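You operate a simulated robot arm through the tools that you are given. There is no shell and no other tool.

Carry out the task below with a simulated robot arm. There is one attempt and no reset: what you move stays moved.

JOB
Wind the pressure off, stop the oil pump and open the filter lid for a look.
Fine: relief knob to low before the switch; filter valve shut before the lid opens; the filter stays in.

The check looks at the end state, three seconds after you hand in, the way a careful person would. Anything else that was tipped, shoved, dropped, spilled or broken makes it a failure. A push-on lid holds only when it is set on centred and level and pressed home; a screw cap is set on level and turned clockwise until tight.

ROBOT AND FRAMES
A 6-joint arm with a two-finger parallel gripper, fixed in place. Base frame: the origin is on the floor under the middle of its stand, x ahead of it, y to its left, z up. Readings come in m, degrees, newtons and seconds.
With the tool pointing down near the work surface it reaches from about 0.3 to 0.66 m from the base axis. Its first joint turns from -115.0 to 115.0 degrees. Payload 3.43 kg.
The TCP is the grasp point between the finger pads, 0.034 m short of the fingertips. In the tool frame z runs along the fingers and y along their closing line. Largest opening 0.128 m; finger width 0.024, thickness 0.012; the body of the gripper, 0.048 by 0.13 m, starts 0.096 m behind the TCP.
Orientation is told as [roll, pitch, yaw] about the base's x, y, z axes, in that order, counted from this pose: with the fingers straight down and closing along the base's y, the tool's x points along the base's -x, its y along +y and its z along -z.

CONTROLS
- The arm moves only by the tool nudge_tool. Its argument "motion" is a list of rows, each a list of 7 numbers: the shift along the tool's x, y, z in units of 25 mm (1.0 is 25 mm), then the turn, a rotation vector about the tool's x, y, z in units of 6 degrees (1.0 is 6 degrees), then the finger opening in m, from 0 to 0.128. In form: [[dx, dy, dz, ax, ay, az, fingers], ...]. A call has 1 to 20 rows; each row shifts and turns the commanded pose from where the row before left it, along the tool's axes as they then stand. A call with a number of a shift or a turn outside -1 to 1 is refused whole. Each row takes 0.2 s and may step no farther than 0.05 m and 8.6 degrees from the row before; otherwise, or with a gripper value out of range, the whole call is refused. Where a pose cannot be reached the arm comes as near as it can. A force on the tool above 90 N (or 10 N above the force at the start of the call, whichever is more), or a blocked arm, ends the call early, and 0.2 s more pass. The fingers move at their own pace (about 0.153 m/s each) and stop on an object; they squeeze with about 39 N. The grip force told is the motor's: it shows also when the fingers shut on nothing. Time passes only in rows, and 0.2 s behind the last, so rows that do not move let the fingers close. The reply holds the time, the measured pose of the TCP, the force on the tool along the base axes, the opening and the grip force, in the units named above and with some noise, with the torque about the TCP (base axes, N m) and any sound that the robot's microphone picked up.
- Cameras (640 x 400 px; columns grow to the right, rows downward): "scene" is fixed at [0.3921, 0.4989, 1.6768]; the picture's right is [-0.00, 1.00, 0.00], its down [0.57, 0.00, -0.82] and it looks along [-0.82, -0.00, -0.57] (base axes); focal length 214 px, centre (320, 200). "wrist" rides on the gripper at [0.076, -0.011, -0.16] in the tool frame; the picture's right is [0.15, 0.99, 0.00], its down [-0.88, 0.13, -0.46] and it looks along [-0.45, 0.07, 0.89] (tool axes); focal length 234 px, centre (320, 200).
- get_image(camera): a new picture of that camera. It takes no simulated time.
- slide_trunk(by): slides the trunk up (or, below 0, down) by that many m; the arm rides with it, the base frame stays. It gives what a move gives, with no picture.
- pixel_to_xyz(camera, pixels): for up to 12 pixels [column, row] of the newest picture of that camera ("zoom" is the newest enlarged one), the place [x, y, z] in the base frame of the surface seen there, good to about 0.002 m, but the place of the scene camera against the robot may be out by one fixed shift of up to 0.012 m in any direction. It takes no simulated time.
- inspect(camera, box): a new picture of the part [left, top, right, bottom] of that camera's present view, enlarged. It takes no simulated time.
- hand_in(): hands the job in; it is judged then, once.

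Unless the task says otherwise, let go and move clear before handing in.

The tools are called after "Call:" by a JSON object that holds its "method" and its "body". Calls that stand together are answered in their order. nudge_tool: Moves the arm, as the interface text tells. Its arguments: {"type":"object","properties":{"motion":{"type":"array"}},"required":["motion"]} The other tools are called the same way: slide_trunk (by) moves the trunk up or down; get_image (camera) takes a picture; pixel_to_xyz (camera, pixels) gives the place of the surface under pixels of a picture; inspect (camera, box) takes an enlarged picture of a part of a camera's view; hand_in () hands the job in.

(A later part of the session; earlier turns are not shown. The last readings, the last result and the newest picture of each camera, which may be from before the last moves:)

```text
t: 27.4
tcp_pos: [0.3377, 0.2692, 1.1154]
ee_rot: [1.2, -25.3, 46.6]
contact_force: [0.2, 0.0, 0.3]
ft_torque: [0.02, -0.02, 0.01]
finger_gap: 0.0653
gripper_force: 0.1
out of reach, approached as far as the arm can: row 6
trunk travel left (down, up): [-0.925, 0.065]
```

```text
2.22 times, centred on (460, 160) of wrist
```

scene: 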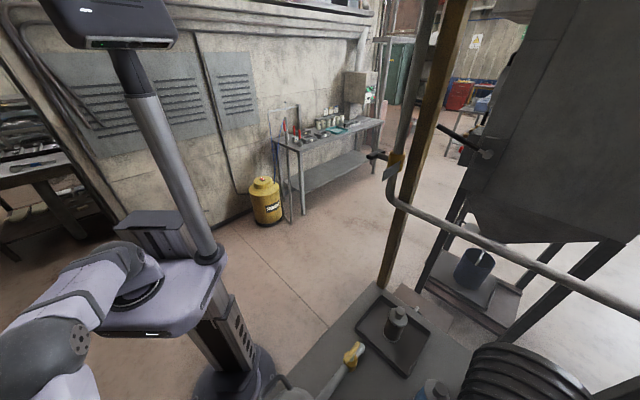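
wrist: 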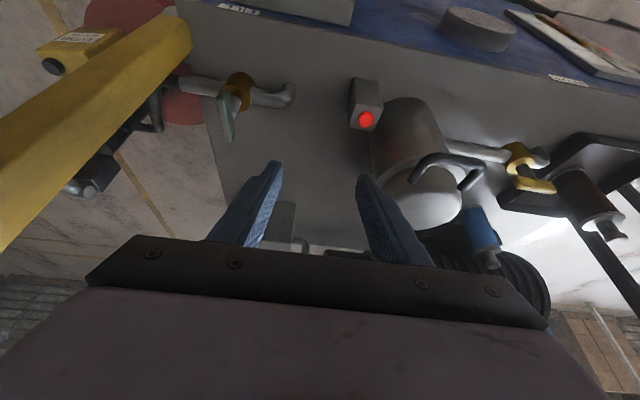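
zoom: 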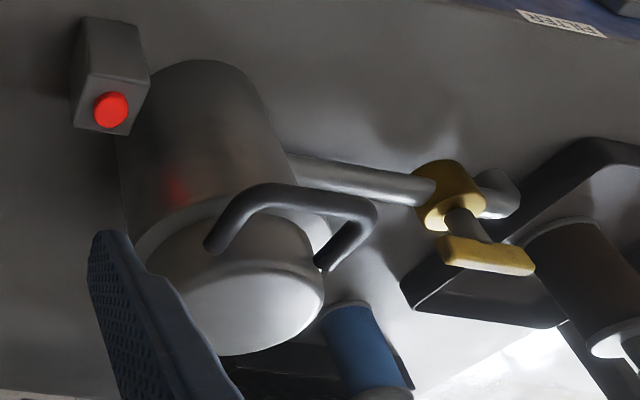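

The fill lever still lies crosswise along the n direction, at z about 0.967. I'll sample its centre line once more to confirm the angle, and measure the lid handle as well.

Call:
{"method": "pixel_to_xyz", "body": {"camera": "wrist", "pixels": [[222, 98], [223, 104], [224, 110], [225, 116], [226, 122], [227, 128], [228, 134]]}}

Call:
{"method": "pixel_to_xyz", "body": {"camera": "wrist", "pixels": [[420, 180], [431, 163], [450, 157], [470, 160], [479, 170], [466, 186], [440, 215], [400, 205], [405, 165], [415, 100], [455, 195], [425, 230]]}}

```text
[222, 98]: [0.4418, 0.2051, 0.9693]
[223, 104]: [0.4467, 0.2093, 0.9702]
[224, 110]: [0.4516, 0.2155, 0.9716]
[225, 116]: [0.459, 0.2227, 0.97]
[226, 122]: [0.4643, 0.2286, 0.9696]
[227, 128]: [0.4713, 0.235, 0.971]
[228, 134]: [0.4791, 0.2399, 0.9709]
```

```text
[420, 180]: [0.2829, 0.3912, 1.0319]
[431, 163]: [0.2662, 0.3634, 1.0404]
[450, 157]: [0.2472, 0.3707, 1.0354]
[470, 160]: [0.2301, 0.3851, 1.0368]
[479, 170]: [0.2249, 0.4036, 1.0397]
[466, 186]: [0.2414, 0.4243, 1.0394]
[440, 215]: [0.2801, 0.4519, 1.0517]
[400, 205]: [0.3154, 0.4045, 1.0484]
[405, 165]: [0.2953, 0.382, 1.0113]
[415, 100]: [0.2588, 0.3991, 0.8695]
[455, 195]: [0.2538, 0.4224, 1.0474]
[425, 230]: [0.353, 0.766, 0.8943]
```

The fill lever's angle is unchanged (about 43 degrees, same as before), so there is no harm done. To keep the camera housing off it, I'll roll the tool 180 degrees about its own axis so the camera rides on top, sweeping through the clear left side.

Call:
{"method": "nudge_tool", "body": {"motion": [[0, 0, 0, 0, 0, 1, 0.065], [0, 0, 0, 0, 0, 1, 0.065], [0, 0, 0, 0, 0, 1, 0.065], [0, 0, 0, 0, 0, 1, 0.065], [0, 0, 0, 0, 0, 1, 0.065], [0, 0, 0, 0, 0, 1, 0.065], [0, 0, 0, 0, 0, 1, 0.065], [0, 0, 0, 0, 0, 1, 0.065], [0, 0, 0, 0, 0, 1, 0.065], [0, 0, 0, 0, 0, 1, 0.065], [0, 0, 0, 0, 0, 1, 0.065], [0, 0, 0, 0, 0, 1, 0.065], [0, 0, 0, 0, 0, 1, 0.065], [0, 0, 0, 0, 0, 1, 0.065], [0, 0, 0, 0, 0, 1, 0.065]]}}

Call:
{"method": "nudge_tool", "body": {"motion": [[0, 0, 0, 0, 0, 1, 0.065], [0, 0, 0, 0, 0, 1, 0.065], [0, 0, 0, 0, 0, 1, 0.065], [0, 0, 0, 0, 0, 1, 0.065], [0, 0, 0, 0, 0, 1, 0.065], [0, 0, 0, 0, 0, 1, 0.065], [0, 0, 0, 0, 0, 1, 0.065], [0, 0, 0, 0, 0, 1, 0.065], [0, 0, 0, 0, 0, 1, 0.065], [0, 0, 0, 0, 0, 1, 0.065], [0, 0, 0, 0, 0, 1, 0.065], [0, 0, 0, 0, 0, 1, 0.065], [0, 0, 0, 0, 0, 1, 0.065], [0, 0, 0, 0, 0, 1, 0.065], [0, 0, 0, 0, 0, 1, 0.065]]}}

Call:
{"method": "get_image", "body": {"camera": "wrist"}}

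```text
t: 30.6
tcp_pos: [0.3375, 0.2682, 1.1147]
ee_rot: [25.2, 1.2, -43.1]
contact_force: [-0.1, 0.9, 0.0]
ft_torque: [0.01, 0.02, 0.0]
finger_gap: 0.0649
gripper_force: 0.0
trunk travel left (down, up): [-0.925, 0.065]
```

```text
t: 33.8
tcp_pos: [0.339, 0.2678, 1.1149]
ee_rot: [-1.3, 25.3, -133.8]
contact_force: [-0.1, 0.1, 0.1]
ft_torque: [0.02, 0.02, -0.01]
finger_gap: 0.0649
gripper_force: 0.2
trunk travel left (down, up): [-0.925, 0.065]
```

```text
taken
```

wrist: 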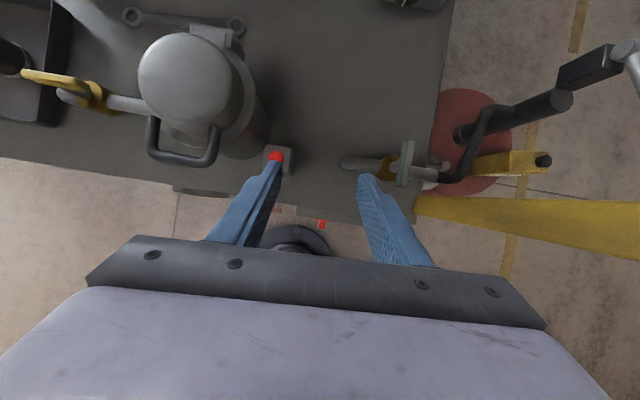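

The roll worked: ee_rot is (-1.3, 25.3, -133.8) and the picture is upright. The pot is at (190,80) with its hinge block at (225,35). I'll enlarge the pot and lever from here.

Call:
{"method": "inspect", "body": {"camera": "wrist", "box": [110, 0, 290, 180]}}

Call:
{"method": "inspect", "body": {"camera": "wrist", "box": [0, 40, 150, 134]}}

Call:
{"method": "pixel_to_xyz", "body": {"camera": "wrist", "pixels": [[225, 35], [200, 30], [190, 80], [180, 158], [150, 145], [215, 150], [150, 120], [215, 128], [22, 73], [85, 85], [100, 95], [55, 80]]}}

```text
2.22 times, centred on (200, 90) of wrist
```

zoom: 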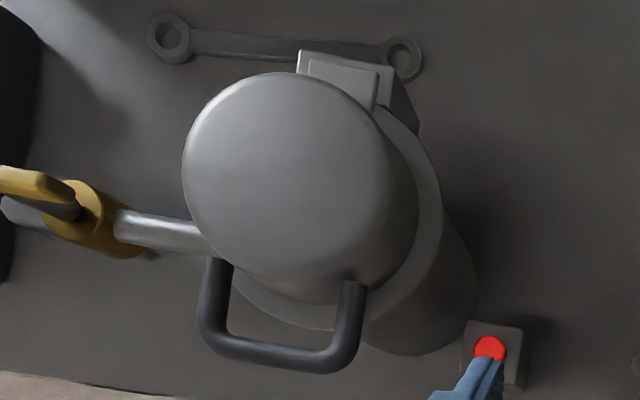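

```text
4.26 times, centred on (75, 87) of wrist
```

zoom: 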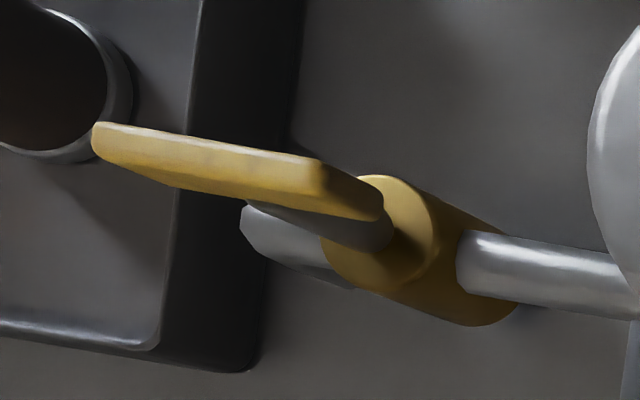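

```text
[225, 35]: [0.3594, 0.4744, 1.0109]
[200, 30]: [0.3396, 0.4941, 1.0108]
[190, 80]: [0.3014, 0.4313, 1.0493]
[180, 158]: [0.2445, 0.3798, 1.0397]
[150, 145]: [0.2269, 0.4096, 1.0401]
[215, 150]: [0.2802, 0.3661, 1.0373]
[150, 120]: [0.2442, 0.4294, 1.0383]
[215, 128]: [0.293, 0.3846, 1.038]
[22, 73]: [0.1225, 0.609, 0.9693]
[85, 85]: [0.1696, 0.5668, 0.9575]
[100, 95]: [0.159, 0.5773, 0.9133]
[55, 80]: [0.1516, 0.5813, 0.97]
```

The hinge is at n=0.59, the handle bar at n about 0.443, u=0.09, z=1.038, and the filter lever runs from (0.17,0.567) to (0.12,0.609). Next I'll go to the knob with the camera on top: forward and right, then tilt to 60 degrees.

Call:
{"method": "nudge_tool", "body": {"motion": [[0.853, 0.28, 0.536, 0, 0, 0, 0.065], [0.853, 0.28, 0.536, 0, 0, 0, 0.065], [0.853, 0.28, 0.536, 0, 0, 0, 0.065], [0.853, 0.28, 0.536, 0, 0, 0, 0.065], [0.853, 0.28, 0.536, 0, 0, 0, 0.065], [0.853, 0.28, 0.536, 0, 0, 0, 0.065], [0.853, 0.28, 0.536, 0, 0, 0, 0.065], [0.853, 0.28, 0.536, 0, 0, 0, 0.065], [0.853, 0.28, 0.536, 0, 0, 0, 0.065], [0.853, 0.28, 0.536, 0, 0, 0, 0.065], [0, 0, 0, 0, 0.963, 0, 0.065], [0, 0, 0, 0, 0.963, 0, 0.065], [0, 0, 0, 0, 0.963, 0, 0.065], [0, 0, 0, 0, 0.963, 0, 0.065], [0, 0, 0, 0, 0.963, 0, 0.065], [0, 0, 0, 0, 0.963, 0, 0.065]]}}

Call:
{"method": "get_image", "body": {"camera": "wrist"}}

```text
t: 37.2
tcp_pos: [0.5478, 0.4117, 1.0821]
ee_rot: [-4.7, 54.2, -135.2]
contact_force: [-0.6, 0.5, -0.3]
ft_torque: [-0.01, -0.01, 0.01]
finger_gap: 0.065
gripper_force: 0.0
out of reach, approached as far as the arm can: row 14, 15, 16
trunk travel left (down, up): [-0.925, 0.065]
```

```text
taken
```

wrist: 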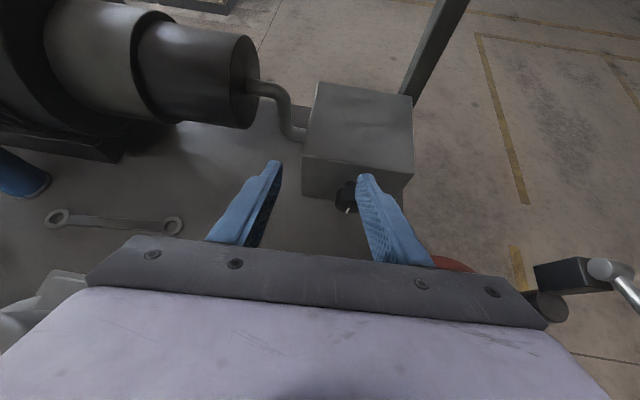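

The arm ran short of reach on the last tilt rows, with TCP at n=0.677, u=-0.105, z=1.082. I'll move down and right to the pre-grasp point and finish the orientation there.

Call:
{"method": "nudge_tool", "body": {"motion": [[-0.917, 0.5, 0.648, 0, 0, 0, 0.065], [-0.917, 0.5, 0.648, 0, 0, 0, 0.065], [-0.917, 0.5, 0.648, 0, 0, 0, 0.065], [-0.917, 0.5, 0.648, 0, 0, 0, 0.065], [0, 0, 0, -0.33, 0.48, -0.06, 0.065], [0, 0, 0, -0.33, 0.48, -0.06, 0.065]]}}

Call:
{"method": "get_image", "body": {"camera": "wrist"}}

```text
t: 38.6
tcp_pos: [0.5839, 0.3828, 0.967]
ee_rot: [-0.2, 60.1, -134.3]
contact_force: [0.1, 0.6, -0.3]
ft_torque: [0.03, 0.01, -0.07]
finger_gap: 0.0649
gripper_force: 0.1
trunk travel left (down, up): [-0.925, 0.065]
```

```text
taken
```

wrist: 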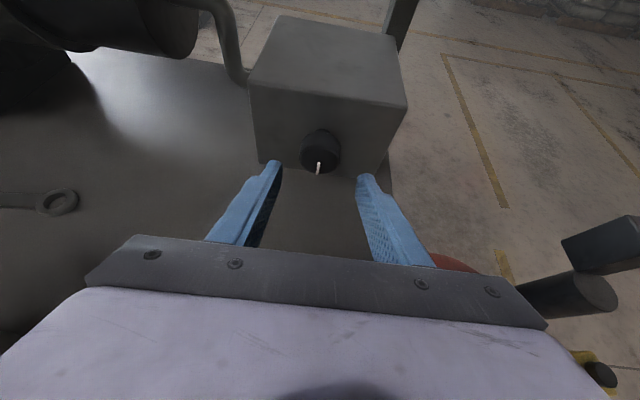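

The fingers now straddle the knob at (320,165), and the TCP is aligned at (n 0.682, u -0.151, z 0.967). I'll advance 7.3 cm along the tool axis.

Call:
{"method": "nudge_tool", "body": {"motion": [[-0.01, -0.015, 0.735, 0, 0, 0, 0.065], [-0.01, -0.015, 0.735, 0, 0, 0, 0.065], [-0.01, -0.015, 0.735, 0, 0, 0, 0.065], [-0.01, -0.015, 0.7, 0, 0, 0, 0.065]]}}

Call:
{"method": "get_image", "body": {"camera": "wrist"}}

```text
t: 39.6
tcp_pos: [0.6254, 0.4283, 0.9292]
ee_rot: [-0.2, 60.0, -134.4]
contact_force: [0.6, -0.5, 0.4]
ft_torque: [0.01, 0.01, -0.01]
finger_gap: 0.0651
gripper_force: 0.0
trunk travel left (down, up): [-0.925, 0.065]
```

```text
taken
```

wrist: 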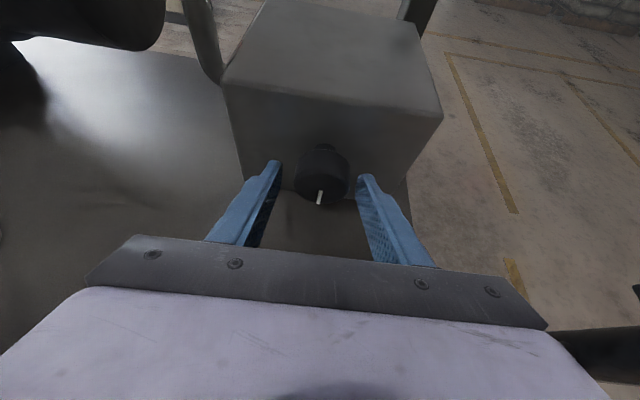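

No contact, and the TCP is on the knob axis. I'll close the fingers on it.

Call:
{"method": "nudge_tool", "body": {"motion": [[0, 0, 0, 0, 0, 0, 0.03], [0, 0, 0, 0, 0, 0, 0.03], [0, 0, 0, 0, 0, 0, 0.03]]}}

Call:
{"method": "inspect", "body": {"camera": "wrist", "box": [230, 120, 410, 250]}}

```text
t: 40.4
tcp_pos: [0.6265, 0.4278, 0.9289]
ee_rot: [-0.4, 60.0, -134.5]
contact_force: [2.6, -0.9, -0.4]
ft_torque: [0.12, -0.08, -0.4]
finger_gap: 0.0435
gripper_force: 44.8
trunk travel left (down, up): [-0.925, 0.065]
```

```text
3.08 times, centred on (320, 185) of wrist
```

zoom: 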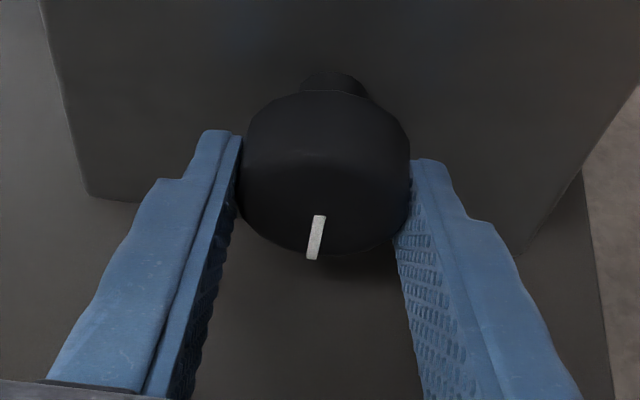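

The grip is firm (gap 43.5 mm, 45 N). I'll turn counter-clockwise as seen from the robot, about the knob's own axis, 20 degrees first, watching forces and sound.

Call:
{"method": "nudge_tool", "body": {"motion": [[0, 0, 0, -0.417, 0, -0.722, 0.03], [0, 0, 0, -0.417, 0, -0.722, 0.03], [0, 0, 0, -0.417, 0, -0.722, 0.03], [0, 0, 0, -0.417, 0, -0.722, 0.03]]}}

Call:
{"method": "inspect", "body": {"camera": "wrist", "box": [230, 120, 410, 250]}}

```text
t: 41.4
tcp_pos: [0.638, 0.4221, 0.9085]
ee_rot: [26.1, 53.7, -107.8]
contact_force: [-28.1, 10.7, -13.1]
ft_torque: [-0.59, -0.33, 0.01]
finger_gap: 0.0488
gripper_force: 15.8
out of reach, approached as far as the arm can: row 2, 3, 4
trunk travel left (down, up): [-0.925, 0.065]
stopped in row 4: the force on the tool passed its limit at 186 N (the readings are from after the stop); the commanded pose is now the measured one
```

```text
3.08 times, centred on (320, 185) of wrist
```

zoom: 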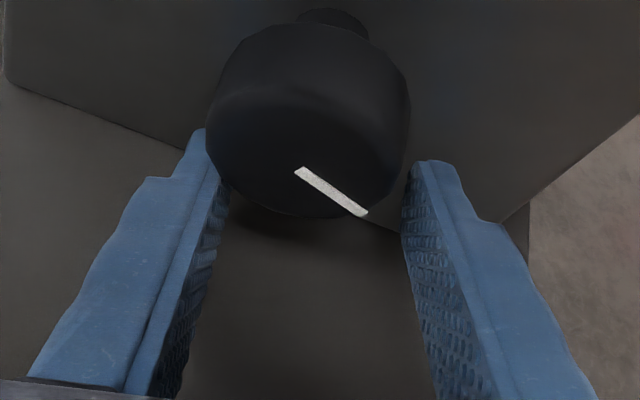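

The arm ran out of reach while rolling, so the grip slipped off, but the knob did turn: the pointer now shows toward lower right in the picture, which is counter-clockwise. I'll open, back out along the tool axis, and look at the knob.

Call:
{"method": "nudge_tool", "body": {"motion": [[0, 0, 0, 0, 0, 0, 0.07], [0, 0, 0, 0, 0, 0, 0.07], [0, 0, -0.7, 0, 0, 0, 0.07], [0, 0, -0.7, 0, 0, 0, 0.07], [0, 0, -0.7, 0, 0, 0, 0.07], [0, 0, -0.7, 0, 0, 0, 0.07]]}}

Call:
{"method": "get_image", "body": {"camera": "wrist"}}

Call:
{"method": "inspect", "body": {"camera": "wrist", "box": [230, 100, 410, 230]}}

```text
t: 42.8
tcp_pos: [0.6084, 0.3766, 0.9547]
ee_rot: [26.0, 54.9, -108.0]
contact_force: [-0.1, 0.5, -0.7]
ft_torque: [-0.01, 0.0, -0.03]
finger_gap: 0.0698
gripper_force: 0.1
out of reach, approached as far as the arm can: row 6
trunk travel left (down, up): [-0.925, 0.065]
```

```text
taken
```

wrist: 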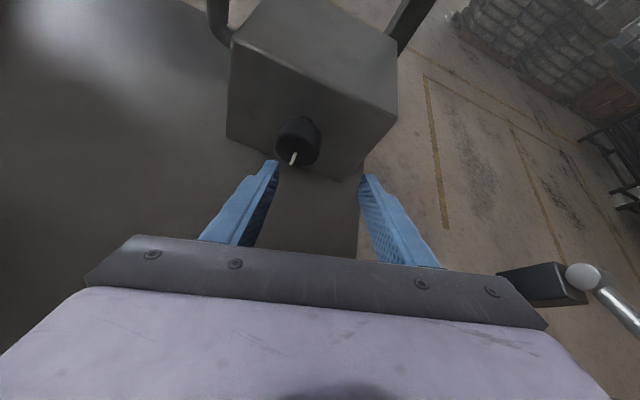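

```text
3.08 times, centred on (320, 165) of wrist
```

zoom: 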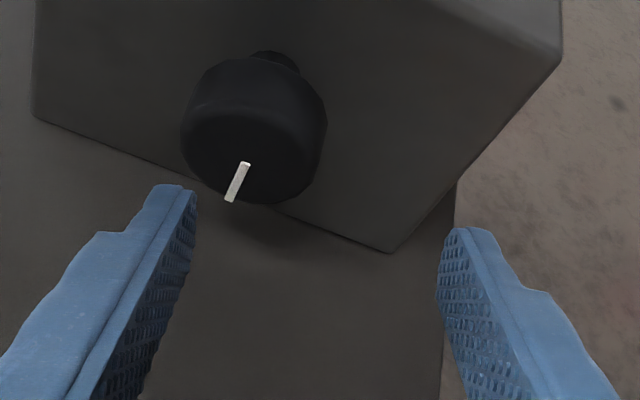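

The pointer is straight down again after release, because the slipping finger rolled it and then it went back. I need a proper turn with more reach, so I'll restore the orientation and rise, then lower the trunk in steps so the forearm lies flatter.

Call:
{"method": "nudge_tool", "body": {"motion": [[0.97, 0.31, -0.64, 0, 0, 0, 0.07], [0.97, 0.31, -0.64, 0, 0, 0, 0.07], [0, 0, 0, 0.205, 0.095, 0.82, 0.07], [0, 0, 0, 0.205, 0.095, 0.82, 0.07], [0, 0, 0, 0.205, 0.095, 0.82, 0.07], [0.72, -0.3, -0.417, 0, 0, 0, 0.07], [0.72, -0.3, -0.417, 0, 0, 0, 0.07], [0.72, -0.3, -0.417, 0, 0, 0, 0.07]]}}

```text
t: 44.6
tcp_pos: [0.5895, 0.391, 1.0758]
ee_rot: [0.7, 60.1, -134.0]
contact_force: [0.0, 0.5, -0.8]
ft_torque: [-0.02, 0.02, -0.01]
finger_gap: 0.0701
gripper_force: 0.2
trunk travel left (down, up): [-0.925, 0.065]
```

The orientation is restored (0.7, 60.1, -134.0) at n=0.69, u=-0.149, z=1.076. I'll lower the trunk 0.1 m, which brings the TCP to about 0.976, still clear of the knob.

Call:
{"method": "slide_trunk", "body": {"by": -0.1}}

```text
t: 45.9
tcp_pos: [0.5897, 0.3926, 0.9756]
ee_rot: [0.7, 60.1, -134.1]
contact_force: [0.3, 0.3, -0.5]
ft_torque: [-0.01, 0.01, 0.0]
finger_gap: 0.0701
gripper_force: 0.1
trunk travel left (down, up): [-0.825, 0.165]
```

Trunk is down 0.1. I'll raise the tool 0.1 m again and lower the trunk once more.

Call:
{"method": "nudge_tool", "body": {"motion": [[0.866, 0, -0.5, 0, 0, 0, 0.07], [0.866, 0, -0.5, 0, 0, 0, 0.07], [0.866, 0, -0.5, 0, 0, 0, 0.07], [0.866, 0, -0.5, 0, 0, 0, 0.07]]}}

Call:
{"method": "slide_trunk", "body": {"by": -0.1}}

Call:
{"method": "get_image", "body": {"camera": "scene"}}

```text
t: 46.9
tcp_pos: [0.5891, 0.3905, 1.0781]
ee_rot: [0.6, 60.0, -134.0]
contact_force: [-0.5, 0.6, -0.6]
ft_torque: [0.03, -0.01, 0.01]
finger_gap: 0.0698
gripper_force: 0.0
trunk travel left (down, up): [-0.825, 0.165]
```

```text
t: 48.3
tcp_pos: [0.5895, 0.3906, 0.9755]
ee_rot: [0.7, 60.0, -133.9]
contact_force: [-0.1, 0.0, 0.4]
ft_torque: [0.01, 0.0, 0.01]
finger_gap: 0.0699
gripper_force: 0.0
trunk travel left (down, up): [-0.725, 0.265]
```

```text
taken
```

scene: 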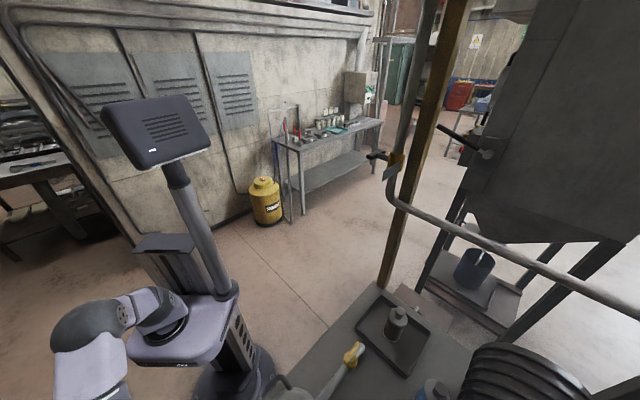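

The forearm now lies flatter. I'll test the 20 degree turn in free air here before touching the knob.

Call:
{"method": "nudge_tool", "body": {"motion": [[0, 0, 0, -0.417, 0, -0.722, 0.07], [0, 0, 0, -0.417, 0, -0.722, 0.07], [0, 0, 0, -0.417, 0, -0.722, 0.07], [0, 0, 0, -0.417, 0, -0.722, 0.07]]}}

```text
t: 49.3
tcp_pos: [0.6187, 0.3657, 0.9888]
ee_rot: [35.3, 54.3, -103.4]
contact_force: [-0.3, -0.1, 0.6]
ft_torque: [-0.02, 0.01, 0.03]
finger_gap: 0.0697
gripper_force: 0.0
out of reach, approached as far as the arm can: row 3, 4
trunk travel left (down, up): [-0.725, 0.265]
```

The turn was achieved, but the TCP was pushed 4 cm to the right, so something lateral limits the arm. I'll undo it and test separately a pure roll about the tool axis.

Call:
{"method": "nudge_tool", "body": {"motion": [[0, 0, 0, 0.417, 0, 0.722, 0.07], [0, 0, 0, 0.417, 0, 0.722, 0.07], [0, 0, 0, 0.417, 0, 0.722, 0.07], [0, 0, 0, 0.417, 0, 0.722, 0.07], [0, -0.7, 0, 0, 0, 0, 0.07], [0, -0.8, 0, 0, 0, 0, 0.07]]}}

Call:
{"method": "nudge_tool", "body": {"motion": [[0, 0, 0, 0, 0, -0.9, 0.07], [0, 0, 0, 0, 0, -0.9, 0.07], [0, 0, 0, 0, 0, -0.9, 0.07], [0, 0, 0, 0, 0, -0.9, 0.07], [0, 0, 0, 0, 0, -0.9, 0.07]]}}

```text
t: 50.7
tcp_pos: [0.5906, 0.3925, 0.9891]
ee_rot: [0.8, 60.0, -133.9]
contact_force: [0.5, 0.5, 0.7]
ft_torque: [0.01, 0.04, 0.0]
finger_gap: 0.0701
gripper_force: 0.0
trunk travel left (down, up): [-0.725, 0.265]
```

```text
t: 51.9
tcp_pos: [0.5924, 0.3929, 0.9898]
ee_rot: [38.8, 50.2, -88.5]
contact_force: [0.2, 1.2, 0.4]
ft_torque: [-0.02, -0.03, -0.01]
finger_gap: 0.0696
gripper_force: 0.1
trunk travel left (down, up): [-0.725, 0.265]
```

A pure roll about the tool axis works fine, so only the wrist's sideways position is limiting. I'll check where the elbow and forearm are now.

Call:
{"method": "get_image", "body": {"camera": "scene"}}

Call:
{"method": "pixel_to_xyz", "body": {"camera": "scene", "pixels": [[80, 330], [70, 370], [110, 380], [130, 310], [160, 320], [200, 330], [95, 310], [100, 395], [60, 345]]}}

```text
taken
```

scene: 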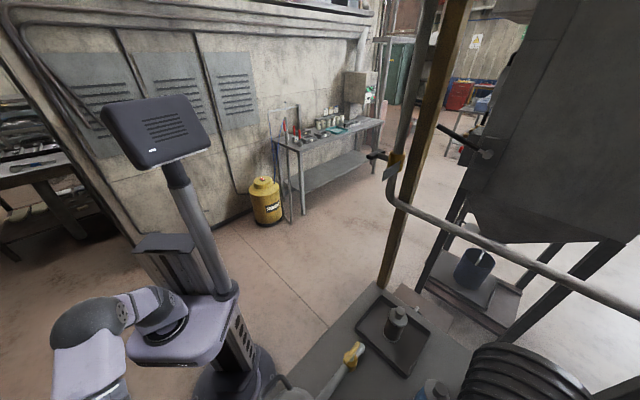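

```text
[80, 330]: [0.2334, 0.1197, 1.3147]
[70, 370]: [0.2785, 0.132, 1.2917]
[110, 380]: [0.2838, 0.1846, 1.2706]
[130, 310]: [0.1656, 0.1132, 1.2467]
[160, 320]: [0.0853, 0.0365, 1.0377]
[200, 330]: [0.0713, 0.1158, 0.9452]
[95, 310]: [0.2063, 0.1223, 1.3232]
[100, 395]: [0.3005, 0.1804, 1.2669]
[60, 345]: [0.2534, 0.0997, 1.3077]
```

The forearm now slopes about 35 degrees, almost in line with the tool, which is a wrist singularity. I'll undo the roll, tilt the tool back toward vertical and retreat a bit. Then I'll lower the trunk further so that at the knob the tool bends clearly downward from a level forearm.

Call:
{"method": "nudge_tool", "body": {"motion": [[0, 0, 0, 0, 0, 0.9, 0.07], [0, 0, 0, 0, 0, 0.9, 0.07], [0, 0, 0, 0, 0, 0.9, 0.07], [0, 0, 0, 0, 0, 0.9, 0.07], [0, 0, 0, 0, 0, 0.9, 0.07], [0.4, 0, -0.9, 0, 0, 0, 0.07], [0.4, 0, -0.9, 0, 0, 0, 0.07], [0.4, 0, -0.9, 0, 0, 0, 0.07], [0, 0, 0, 0, -0.95, 0, 0.07], [0, 0, 0, 0, -0.95, 0, 0.07], [0, 0, 0, 0, -0.95, 0, 0.07], [0, 0, 0, 0, -0.95, 0, 0.07], [0, 0, 0, 0, -0.95, 0, 0.07], [0, 0, 0, 0, -0.95, 0, 0.07]]}}

```text
t: 54.9
tcp_pos: [0.5566, 0.3706, 1.0504]
ee_rot: [-0.5, 29.2, -133.5]
contact_force: [-0.6, 0.2, -0.4]
ft_torque: [0.03, -0.01, -0.02]
finger_gap: 0.0699
gripper_force: 0.1
out of reach, approached as far as the arm can: row 9, 10
trunk travel left (down, up): [-0.725, 0.265]
```

Tilt is back to 29 degrees with TCP at z=1.05. I'll rise 12 cm and lower the trunk 12 cm, then repeat.

Call:
{"method": "nudge_tool", "body": {"motion": [[0.04, -0.1, -0.89, 0, 0, 0, 0.07], [0.04, -0.1, -0.89, 0, 0, 0, 0.07], [0.04, -0.1, -0.89, 0, 0, 0, 0.07], [0.04, -0.1, -0.89, 0, 0, 0, 0.07], [0.04, -0.1, -0.89, 0, 0, 0, 0.07], [0.04, -0.1, -0.89, 0, 0, 0, 0.07]]}}

Call:
{"method": "slide_trunk", "body": {"by": -0.12}}

Call:
{"method": "nudge_tool", "body": {"motion": [[0.485, 0, -0.874, 0, 0, 0, 0.07], [0.485, 0, -0.874, 0, 0, 0, 0.07], [0.485, 0, -0.874, 0, 0, 0, 0.07], [0.485, 0, -0.874, 0, 0, 0, 0.07], [0.485, 0, -0.874, 0, 0, 0, 0.07]]}}

Call:
{"method": "slide_trunk", "body": {"by": -0.12}}

```text
t: 56.3
tcp_pos: [0.5031, 0.3352, 1.1714]
ee_rot: [-0.5, 29.4, -133.5]
contact_force: [-0.4, 0.1, 0.2]
ft_torque: [-0.01, 0.05, -0.02]
finger_gap: 0.0697
gripper_force: 0.0
trunk travel left (down, up): [-0.725, 0.265]
```

```text
t: 57.8
tcp_pos: [0.5025, 0.3361, 1.0492]
ee_rot: [-0.5, 29.5, -133.5]
contact_force: [0.0, -0.4, 0.4]
ft_torque: [0.0, 0.05, 0.01]
finger_gap: 0.0701
gripper_force: 0.0
trunk travel left (down, up): [-0.605, 0.385]
```

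```text
t: 59.0
tcp_pos: [0.4828, 0.3204, 1.1497]
ee_rot: [-0.6, 29.2, -133.5]
contact_force: [-0.1, 0.9, -0.5]
ft_torque: [0.0, 0.0, 0.04]
finger_gap: 0.0703
gripper_force: 0.0
out of reach, approached as far as the arm can: row 4, 5
trunk travel left (down, up): [-0.605, 0.385]
```

```text
t: 60.5
tcp_pos: [0.4839, 0.3201, 1.03]
ee_rot: [-0.5, 29.4, -133.5]
contact_force: [0.2, 0.3, -0.1]
ft_torque: [0.01, 0.01, 0.01]
finger_gap: 0.0701
gripper_force: 0.0
trunk travel left (down, up): [-0.485, 0.505]
```

Trunk is 0.44 m lower in all, TCP at n=0.567, u=-0.123, z=1.03. Now I'll go forward and tilt to 60 degrees here.

Call:
{"method": "nudge_tool", "body": {"motion": [[0.92, 0.33, 0.82, 0, 0, 0, 0.07], [0.92, 0.33, 0.82, 0, 0, 0, 0.07], [0.92, 0.33, 0.82, 0, 0, 0, 0.07], [0, 0, 0, 0, 0.85, 0, 0.07], [0, 0, 0, 0, 0.85, 0, 0.07], [0, 0, 0, 0, 0.85, 0, 0.07], [0, 0, 0, 0, 0.85, 0, 0.07], [0, 0, 0, 0, 0.85, 0, 0.07], [0, 0, 0, 0, 0.85, 0, 0.07]]}}

Call:
{"method": "get_image", "body": {"camera": "scene"}}

```text
t: 62.5
tcp_pos: [0.5265, 0.3358, 0.9843]
ee_rot: [-0.8, 60.1, -134.0]
contact_force: [0.0, 0.3, 0.6]
ft_torque: [-0.02, 0.0, 0.01]
finger_gap: 0.07
gripper_force: 0.0
out of reach, approached as far as the arm can: row 1, 2, 3
trunk travel left (down, up): [-0.485, 0.505]
```

```text
taken
```

scene: 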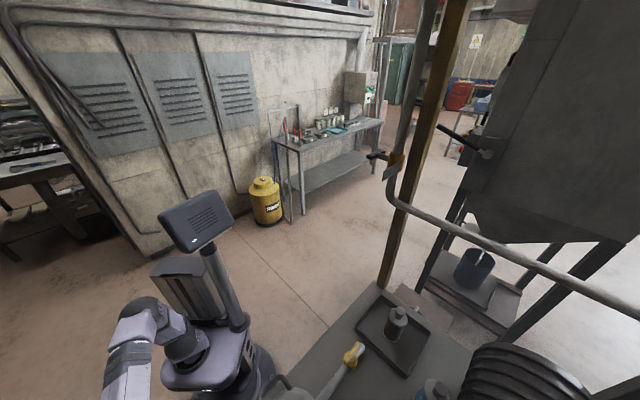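

The 60 degree tilt was reached without limits: TCP n=0.608, u=-0.142, z=0.984. I'll test the counter-clockwise turn in free air, 25 degrees about n.

Call:
{"method": "nudge_tool", "body": {"motion": [[0, 0, 0, -0.417, 0, -0.722, 0.07], [0, 0, 0, -0.417, 0, -0.722, 0.07], [0, 0, 0, -0.417, 0, -0.722, 0.07], [0, 0, 0, -0.417, 0, -0.722, 0.07], [0, 0, 0, -0.417, 0, -0.722, 0.07]]}}

```text
t: 63.7
tcp_pos: [0.5264, 0.3362, 0.9833]
ee_rot: [42.5, 52.0, -97.4]
contact_force: [0.6, -0.2, 0.4]
ft_torque: [-0.04, 0.0, -0.02]
finger_gap: 0.0698
gripper_force: 0.0
trunk travel left (down, up): [-0.485, 0.505]
```

The turn now works with the TCP fixed. I'll undo it, check the forearm height against the fill lever, then go on to the knob.

Call:
{"method": "nudge_tool", "body": {"motion": [[0, 0, 0, 0.417, 0, 0.722, 0.07], [0, 0, 0, 0.417, 0, 0.722, 0.07], [0, 0, 0, 0.417, 0, 0.722, 0.07], [0, 0, 0, 0.417, 0, 0.722, 0.07], [0, 0, 0, 0.417, 0, 0.722, 0.07], [0.12, 0.04, 0.75, 0, 0, 0, 0.07], [0.12, 0.04, 0.75, 0, 0, 0, 0.07], [0.12, 0.04, 0.75, 0, 0, 0, 0.07]]}}

Call:
{"method": "get_image", "body": {"camera": "wrist"}}

Call:
{"method": "get_image", "body": {"camera": "scene"}}

Call:
{"method": "pixel_to_xyz", "body": {"camera": "scene", "pixels": [[145, 305], [130, 340], [125, 380], [150, 330], [180, 350], [140, 390]]}}

```text
t: 65.5
tcp_pos: [0.5648, 0.3736, 0.9635]
ee_rot: [-1.0, 60.0, -134.1]
contact_force: [0.7, 0.7, 0.1]
ft_torque: [0.01, 0.01, -0.03]
finger_gap: 0.0699
gripper_force: 0.0
trunk travel left (down, up): [-0.485, 0.505]
```

```text
taken
```

wrist: 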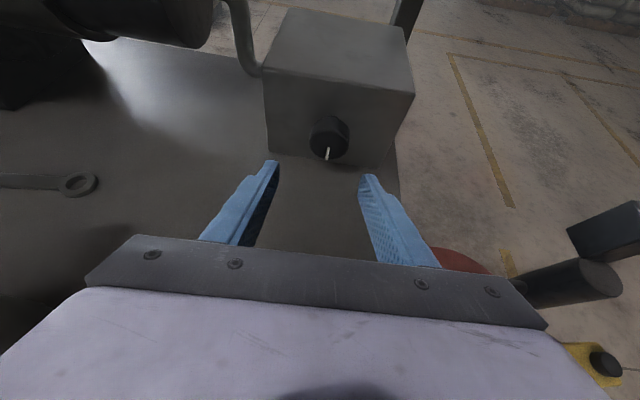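

```text
taken
```

scene: 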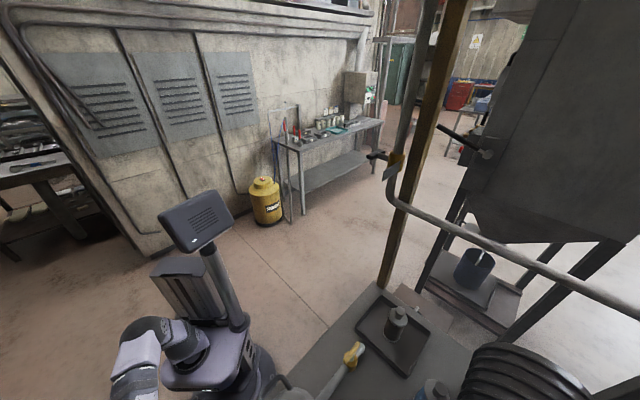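

```text
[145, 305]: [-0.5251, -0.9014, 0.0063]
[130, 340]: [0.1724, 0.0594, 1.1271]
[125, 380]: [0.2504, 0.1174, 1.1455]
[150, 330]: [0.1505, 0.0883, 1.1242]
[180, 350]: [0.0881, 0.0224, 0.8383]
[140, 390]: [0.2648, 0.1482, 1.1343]
```

The forearm is level at about z=1.09, well above the fill lever (0.97). I'll advance onto the knob.

Call:
{"method": "nudge_tool", "body": {"motion": [[0.11, 0.058, 0.88, 0, 0, 0, 0.065], [0.11, 0.058, 0.88, 0, 0, 0, 0.065], [0.11, 0.058, 0.88, 0, 0, 0, 0.065], [0.11, 0.058, 0.88, 0, 0, 0, 0.065]]}}

Call:
{"method": "inspect", "body": {"camera": "wrist", "box": [230, 100, 410, 230]}}

```text
t: 66.5
tcp_pos: [0.6265, 0.4296, 0.9281]
ee_rot: [-1.0, 60.1, -134.2]
contact_force: [-0.2, -0.4, -0.3]
ft_torque: [-0.03, 0.01, -0.02]
finger_gap: 0.0651
gripper_force: 0.1
trunk travel left (down, up): [-0.485, 0.505]
```

```text
3.08 times, centred on (320, 165) of wrist
```

zoom: 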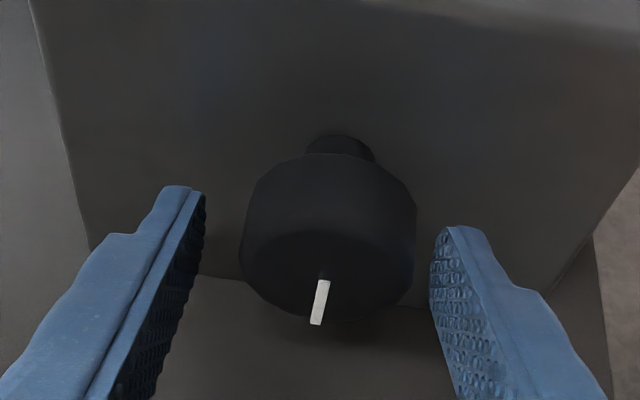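

The TCP is at (n 0.745, u -0.148, z 0.928), fingers around the knob. I'll close and turn 25 degrees counter-clockwise about the knob axis.

Call:
{"method": "nudge_tool", "body": {"motion": [[0, 0, 0, 0, 0, 0, 0.03], [0, 0, 0, 0, 0, 0, 0.03], [0, 0, 0, -0.417, 0, -0.722, 0.03], [0, 0, 0, -0.417, 0, -0.722, 0.03], [0, 0, 0, -0.417, 0, -0.722, 0.03], [0, 0, 0, -0.417, 0, -0.722, 0.03], [0, 0, 0, -0.417, 0, -0.722, 0.03]]}}

Call:
{"method": "inspect", "body": {"camera": "wrist", "box": [230, 100, 410, 230]}}

```text
t: 68.1
tcp_pos: [0.6275, 0.4276, 0.9284]
ee_rot: [42.5, 52.0, -97.4]
contact_force: [18.6, -1.2, 6.2]
ft_torque: [-0.46, 0.53, -0.73]
finger_gap: 0.0436
gripper_force: 45.0
trunk travel left (down, up): [-0.485, 0.505]
```

```text
3.08 times, centred on (320, 165) of wrist
```

zoom: 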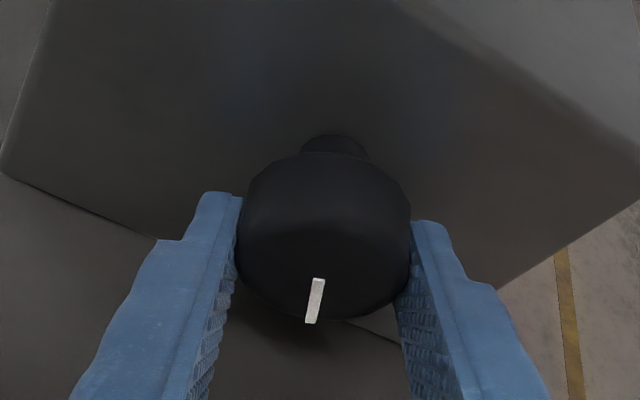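

The knob turned with the gripper (pointer fixed relative to the fingers, block rolled by 25 degrees), and the resistance is small. I'll turn another 25 degrees.

Call:
{"method": "nudge_tool", "body": {"motion": [[0, 0, 0, -0.417, 0, -0.722, 0.03], [0, 0, 0, -0.417, 0, -0.722, 0.03], [0, 0, 0, -0.417, 0, -0.722, 0.03], [0, 0, 0, -0.417, 0, -0.722, 0.03], [0, 0, 0, -0.417, 0, -0.722, 0.03]]}}

Call:
{"method": "inspect", "body": {"camera": "wrist", "box": [230, 100, 410, 230]}}

```text
t: 68.9
tcp_pos: [0.6323, 0.4329, 0.9292]
ee_rot: [55.3, 41.2, -86.9]
contact_force: [-31.2, -8.0, -1.2]
ft_torque: [0.13, -0.39, 0.16]
finger_gap: 0.0446
gripper_force: 12.5
out of reach, approached as far as the arm can: row 2, 3, 4
trunk travel left (down, up): [-0.485, 0.505]
stopped in row 4: the force on the tool passed its limit at 124 N (the readings are from after the stop); the commanded pose is now the measured one
```

```text
3.08 times, centred on (320, 165) of wrist
```

zoom: 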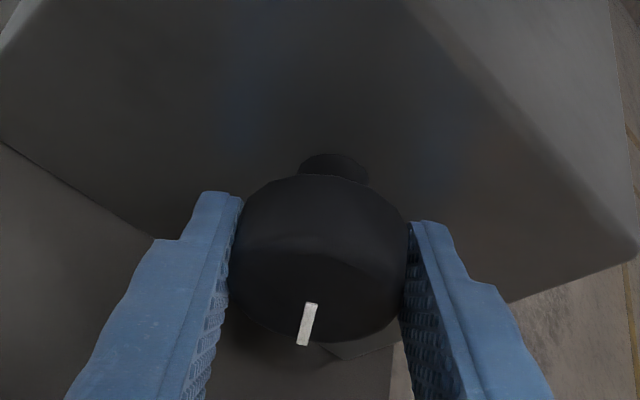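

It turned roughly 35-40 degrees before the arm's limit stopped it. I'll release, back off, and see whether the knob holds its new angle.

Call:
{"method": "nudge_tool", "body": {"motion": [[0, 0, 0, 0, 0, 0, 0.07], [0, 0, 0, 0, 0, 0, 0.07], [0, 0, -0.6, 0, 0, 0, 0.07], [0, 0, -0.6, 0, 0, 0, 0.07], [0, 0, -0.6, 0, 0, 0, 0.07]]}}

Call:
{"method": "inspect", "body": {"camera": "wrist", "box": [230, 80, 410, 210]}}

```text
t: 70.1
tcp_pos: [0.609, 0.4109, 0.9511]
ee_rot: [54.8, 41.1, -87.1]
contact_force: [-0.4, -0.1, -0.3]
ft_torque: [-0.01, 0.01, -0.01]
finger_gap: 0.0697
gripper_force: 0.0
out of reach, approached as far as the arm can: row 4, 5
trunk travel left (down, up): [-0.485, 0.505]
```

```text
3.08 times, centred on (320, 145) of wrist
```

zoom: 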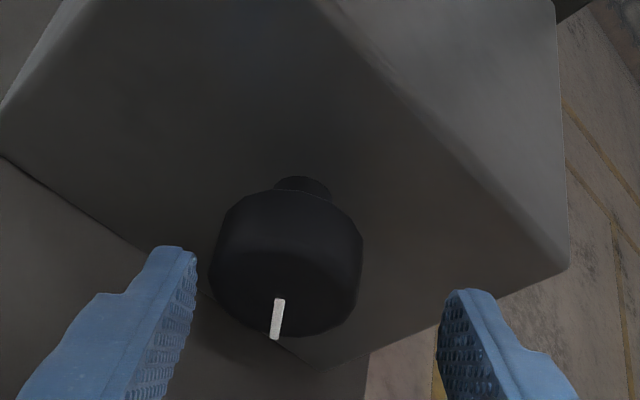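

The knob holds its new angle now: the pointer stayed with the turned direction while the block edge is at 35-40 degrees in the picture. I'll back off a bit more, turn the tool back to the start angle plus 15 degrees of extra roll, and take another stroke.

Call:
{"method": "nudge_tool", "body": {"motion": [[-0.77, -0.22, -0.92, 0, 0, 0, 0.07], [0, 0, 0, 0.5, 0.057, 0.833, 0.07], [0, 0, 0, 0.5, 0.057, 0.833, 0.07], [0, 0, 0, 0.5, 0.057, 0.833, 0.07], [0, 0, 0, 0.5, 0.057, 0.833, 0.07], [0, 0, 0, 0.5, 0.057, 0.833, 0.07], [0, 0, 0, 0.5, 0.057, 0.833, 0.07], [0, 0, 0, 0, 0, 1, 0.07], [0, 0, 0, 0, 0, 1, 0.07], [0, 0, 0, 0, 0, 1, 0.07]]}}

Call:
{"method": "get_image", "body": {"camera": "wrist"}}

Call:
{"method": "inspect", "body": {"camera": "wrist", "box": [230, 80, 410, 210]}}

```text
t: 72.3
tcp_pos: [0.5955, 0.384, 0.9524]
ee_rot: [-22.6, 56.2, -159.7]
contact_force: [0.0, 0.1, -0.2]
ft_torque: [-0.01, 0.0, 0.0]
finger_gap: 0.0701
gripper_force: 0.1
out of reach, approached as far as the arm can: row 1
trunk travel left (down, up): [-0.485, 0.505]
```

```text
taken
```

wrist: 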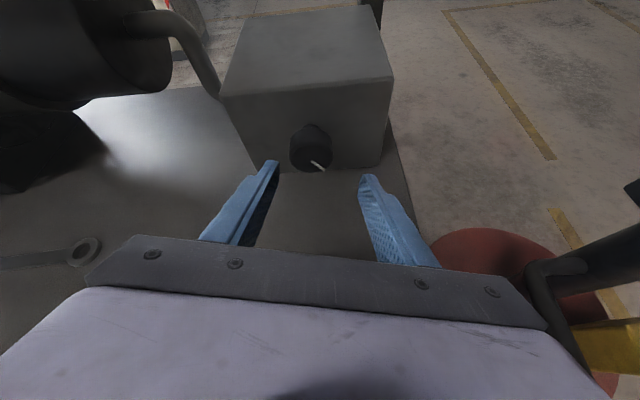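

```text
3.08 times, centred on (320, 145) of wrist
```

zoom: 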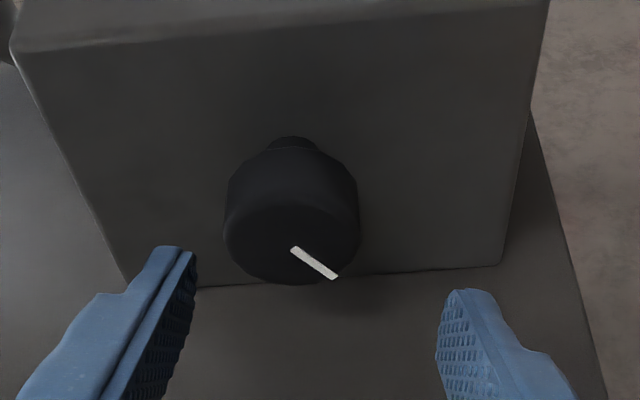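

The pointer has stayed about 45 degrees counter-clockwise from its start. I'll advance onto the knob again, grip, roll 28 degrees and then turn 24 degrees about the knob axis.

Call:
{"method": "nudge_tool", "body": {"motion": [[0.07, -0.127, 0.787, 0, 0, 0, 0.07], [0.07, -0.127, 0.787, 0, 0, 0, 0.07], [0.07, -0.127, 0.787, 0, 0, 0, 0.07], [0, 0, 0, 0, 0, 0, 0.03], [0, 0, 0, 0, 0, 0, 0.03], [0, 0, 0, 0, 0, -0.93, 0.03], [0, 0, 0, 0, 0, -0.93, 0.03], [0, 0, 0, 0, 0, -0.93, 0.03], [0, 0, 0, 0, 0, -0.93, 0.03], [0, 0, 0, 0, 0, -0.93, 0.03]]}}

Call:
{"method": "inspect", "body": {"camera": "wrist", "box": [230, 100, 410, 230]}}

```text
t: 74.5
tcp_pos: [0.6313, 0.4283, 0.9286]
ee_rot: [21.6, 56.6, -107.8]
contact_force: [7.6, -6.6, -5.2]
ft_torque: [-0.16, 0.12, -1.73]
finger_gap: 0.0438
gripper_force: 45.2
trunk travel left (down, up): [-0.485, 0.505]
```

```text
3.08 times, centred on (320, 165) of wrist
```

zoom: 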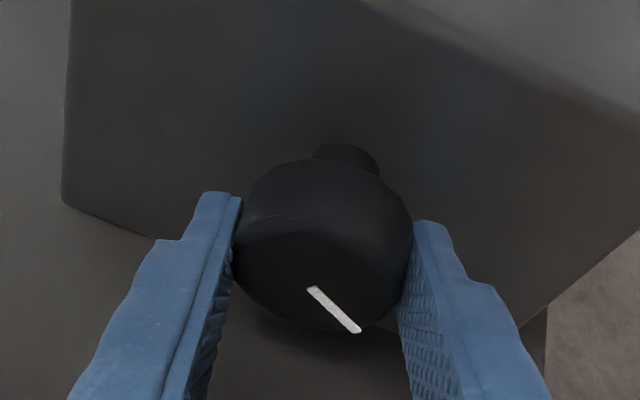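

The roll carried the knob along with no slip. I'll continue with the cone turn of about 24 degrees.

Call:
{"method": "nudge_tool", "body": {"motion": [[0, 0, 0, -0.39, -0.096, -0.69, 0.03], [0, 0, 0, -0.39, -0.096, -0.69, 0.03], [0, 0, 0, -0.39, -0.096, -0.69, 0.03], [0, 0, 0, -0.39, -0.096, -0.69, 0.03], [0, 0, 0, -0.39, -0.096, -0.69, 0.03]]}}

Call:
{"method": "inspect", "body": {"camera": "wrist", "box": [230, 100, 410, 230]}}

```text
t: 75.7
tcp_pos: [0.6305, 0.4284, 0.9297]
ee_rot: [51.1, 41.9, -85.0]
contact_force: [22.4, -2.3, 4.7]
ft_torque: [-0.49, 0.5, -1.48]
finger_gap: 0.044
gripper_force: 45.1
trunk travel left (down, up): [-0.485, 0.505]
```

```text
3.08 times, centred on (320, 165) of wrist
```

zoom: 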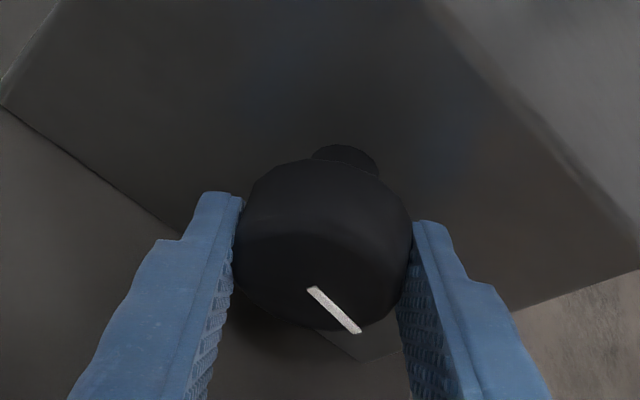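

The knob has turned about 90 degrees in all so far, the pointer now near 3 o'clock. I'll release, back off, swing the tool back with a larger starting roll, and look.

Call:
{"method": "nudge_tool", "body": {"motion": [[0, 0, 0, 0, 0, 0, 0.07], [0, 0, 0, 0, 0, 0, 0.07], [-0.53, -0.15, -0.95, 0, 0, 0, 0.07], [-0.53, -0.15, -0.95, 0, 0, 0, 0.07], [0, 0, 0, 0.39, 0.096, 0.69, 0.07], [0, 0, 0, 0.39, 0.096, 0.69, 0.07], [0, 0, 0, 0.39, 0.096, 0.69, 0.07], [0, 0, 0, 0.39, 0.096, 0.69, 0.07], [0, 0, 0, 0.39, 0.096, 0.69, 0.07], [0, 0, 0, 0, 0, 0.93, 0.07], [0, 0, 0, 0, 0, 0.93, 0.07], [0, 0, 0, 0, 0, 0.93, 0.07], [0, 0, 0, 0, 0, 0.93, 0.07], [0, 0, 0, 0, 0, 0.93, 0.07], [0, 0, 0, 0, 0, 0.93, 0.07], [0, 0, 0, 0, 0, 0.93, 0.07]]}}

Call:
{"method": "inspect", "body": {"camera": "wrist", "box": [230, 80, 410, 210]}}

```text
t: 79.1
tcp_pos: [0.5881, 0.3916, 0.9286]
ee_rot: [-35.9, 50.7, -176.2]
contact_force: [-0.4, 0.7, 0.0]
ft_torque: [0.01, 0.01, -0.02]
finger_gap: 0.0701
gripper_force: 0.1
trunk travel left (down, up): [-0.485, 0.505]
```

```text
3.08 times, centred on (320, 145) of wrist
```

zoom: 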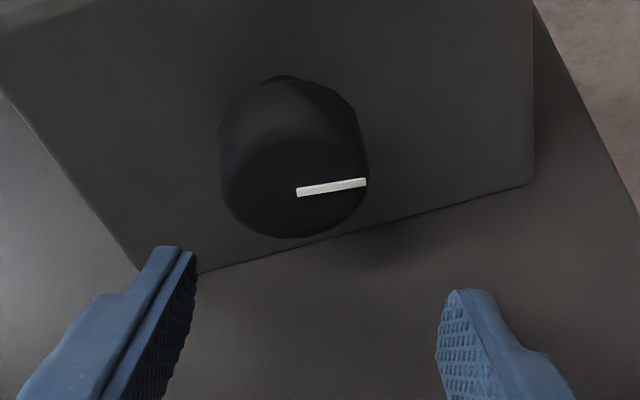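

The pointer is now at 3 o'clock, so the turn holds. The TCP is back on the axis at n=0.69; next stroke: advance, grip, roll 45 degrees and turn 24 degrees.

Call:
{"method": "nudge_tool", "body": {"motion": [[0.52, -0.19, 0.925, 0, 0, 0, 0.07], [0.52, -0.19, 0.925, 0, 0, 0, 0.07], [0, 0, 0, 0, 0, 0, 0.03], [0, 0, 0, 0, 0, 0, 0.03], [0, 0, 0, 0, 0, -0.93, 0.03], [0, 0, 0, 0, 0, -0.93, 0.03], [0, 0, 0, 0, 0, -0.93, 0.03], [0, 0, 0, 0, 0, -0.93, 0.03], [0, 0, 0, 0, 0, -0.93, 0.03], [0, 0, 0, 0, 0, -0.93, 0.03], [0, 0, 0, 0, 0, -0.93, 0.03], [0, 0, 0, 0, 0, -0.93, 0.03], [0, 0, 0, -0.376, -0.136, -0.686, 0.03], [0, 0, 0, -0.376, -0.136, -0.686, 0.03], [0, 0, 0, -0.376, -0.136, -0.686, 0.03], [0, 0, 0, -0.376, -0.136, -0.686, 0.03], [0, 0, 0, -0.376, -0.136, -0.686, 0.03]]}}

Call:
{"method": "inspect", "body": {"camera": "wrist", "box": [230, 100, 410, 230]}}

```text
t: 82.7
tcp_pos: [0.6298, 0.4144, 0.9219]
ee_rot: [53.7, 37.3, -80.7]
contact_force: [4.0, -7.9, -4.2]
ft_torque: [-0.08, 0.16, -0.21]
finger_gap: 0.0374
gripper_force: 44.7
out of reach, approached as far as the arm can: row 2
trunk travel left (down, up): [-0.485, 0.505]
```

```text
3.08 times, centred on (320, 165) of wrist
```

zoom: 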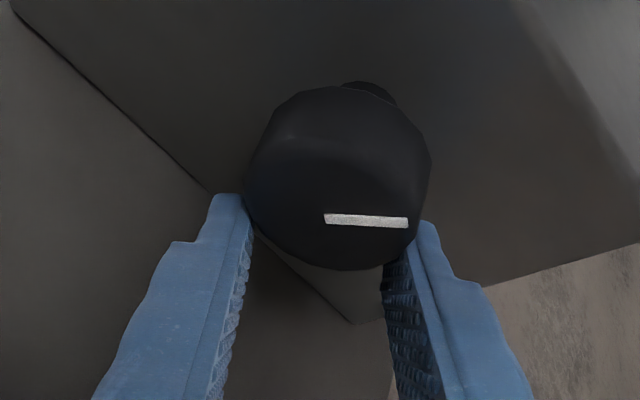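

The second advance row fell short, so this grip was off-centre, yet the knob still turned roughly 45-60 degrees more. I'll release and back off to see where the pointer is.

Call:
{"method": "nudge_tool", "body": {"motion": [[0, 0, 0, 0, 0, 0, 0.07], [0, 0, 0, 0, 0, 0, 0.07], [-0.38, -0.15, -0.69, 0, 0, 0, 0.07], [-0.38, -0.15, -0.69, 0, 0, 0, 0.07], [-0.38, -0.15, -0.69, 0, 0, 0, 0.07], [0, 0, 0, 0.376, 0.136, 0.686, 0.07], [0, 0, 0, 0.376, 0.136, 0.686, 0.07], [0, 0, 0, 0.376, 0.136, 0.686, 0.07], [0, 0, 0, 0.376, 0.136, 0.686, 0.07], [0, 0, 0, 0.376, 0.136, 0.686, 0.07], [0, 0, 0, 0, 0, 0.83, 0.07], [0, 0, 0, 0, 0, 0.83, 0.07], [0, 0, 0, 0, 0, 0.83, 0.07], [0, 0, 0, 0, 0, 0.83, 0.07]]}}

Call:
{"method": "inspect", "body": {"camera": "wrist", "box": [230, 80, 410, 210]}}

```text
t: 85.7
tcp_pos: [0.5852, 0.3735, 0.9211]
ee_rot: [-1.3, 59.2, -134.7]
contact_force: [0.9, 0.0, -0.1]
ft_torque: [-0.02, 0.01, 0.01]
finger_gap: 0.07
gripper_force: 0.0
trunk travel left (down, up): [-0.485, 0.505]
```

```text
3.08 times, centred on (320, 145) of wrist
```

zoom: 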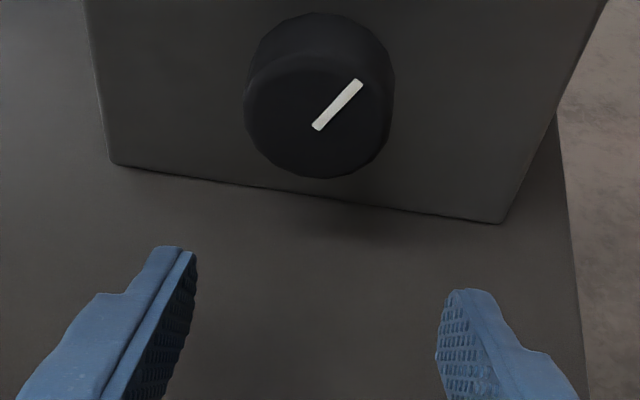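

The pointer is now at about half past one, 135-140 degrees counter-clockwise from the start. Before going on I'll verify the direction on the gauge: lift clear, tilt back and retreat toward the panel.

Call:
{"method": "nudge_tool", "body": {"motion": [[0.965, -0.4, -0.92, 0, 0, 0, 0.07], [0.965, -0.4, -0.92, 0, 0, 0, 0.07], [0.965, -0.4, -0.92, 0, 0, 0, 0.07], [0.965, -0.4, -0.92, 0, 0, 0, 0.07], [0, 0, 0, 0, -0.95, 0, 0.07], [0, 0, 0, 0, -0.95, 0, 0.07], [0, 0, 0, 0, -0.95, 0, 0.07], [0, 0, 0, 0, -0.95, 0, 0.07], [0, 0, 0, 0, -0.95, 0, 0.07], [0, 0, 0, 0, -0.95, 0, 0.07], [-0.89, -0.35, -0.7, 0, 0, 0, 0.07], [-0.89, -0.35, -0.7, 0, 0, 0, 0.07], [-0.89, -0.35, -0.7, 0, 0, 0, 0.07], [-0.89, -0.35, -0.7, 0, 0, 0, 0.07], [-0.89, -0.35, -0.7, 0, 0, 0, 0.07], [-0.89, -0.35, -0.7, 0, 0, 0, 0.07], [-0.89, -0.35, -0.7, 0, 0, 0, 0.07], [-0.89, -0.35, -0.7, 0, 0, 0, 0.07]]}}

```text
t: 89.5
tcp_pos: [0.2935, 0.2055, 1.0467]
ee_rot: [-0.8, 25.1, -133.6]
contact_force: [0.4, -0.8, 0.0]
ft_torque: [-0.02, 0.03, -0.01]
finger_gap: 0.0703
gripper_force: 0.1
out of reach, approached as far as the arm can: row 7, 8, 9, 10, 15, 16, 17, 18
trunk travel left (down, up): [-0.485, 0.505]
```

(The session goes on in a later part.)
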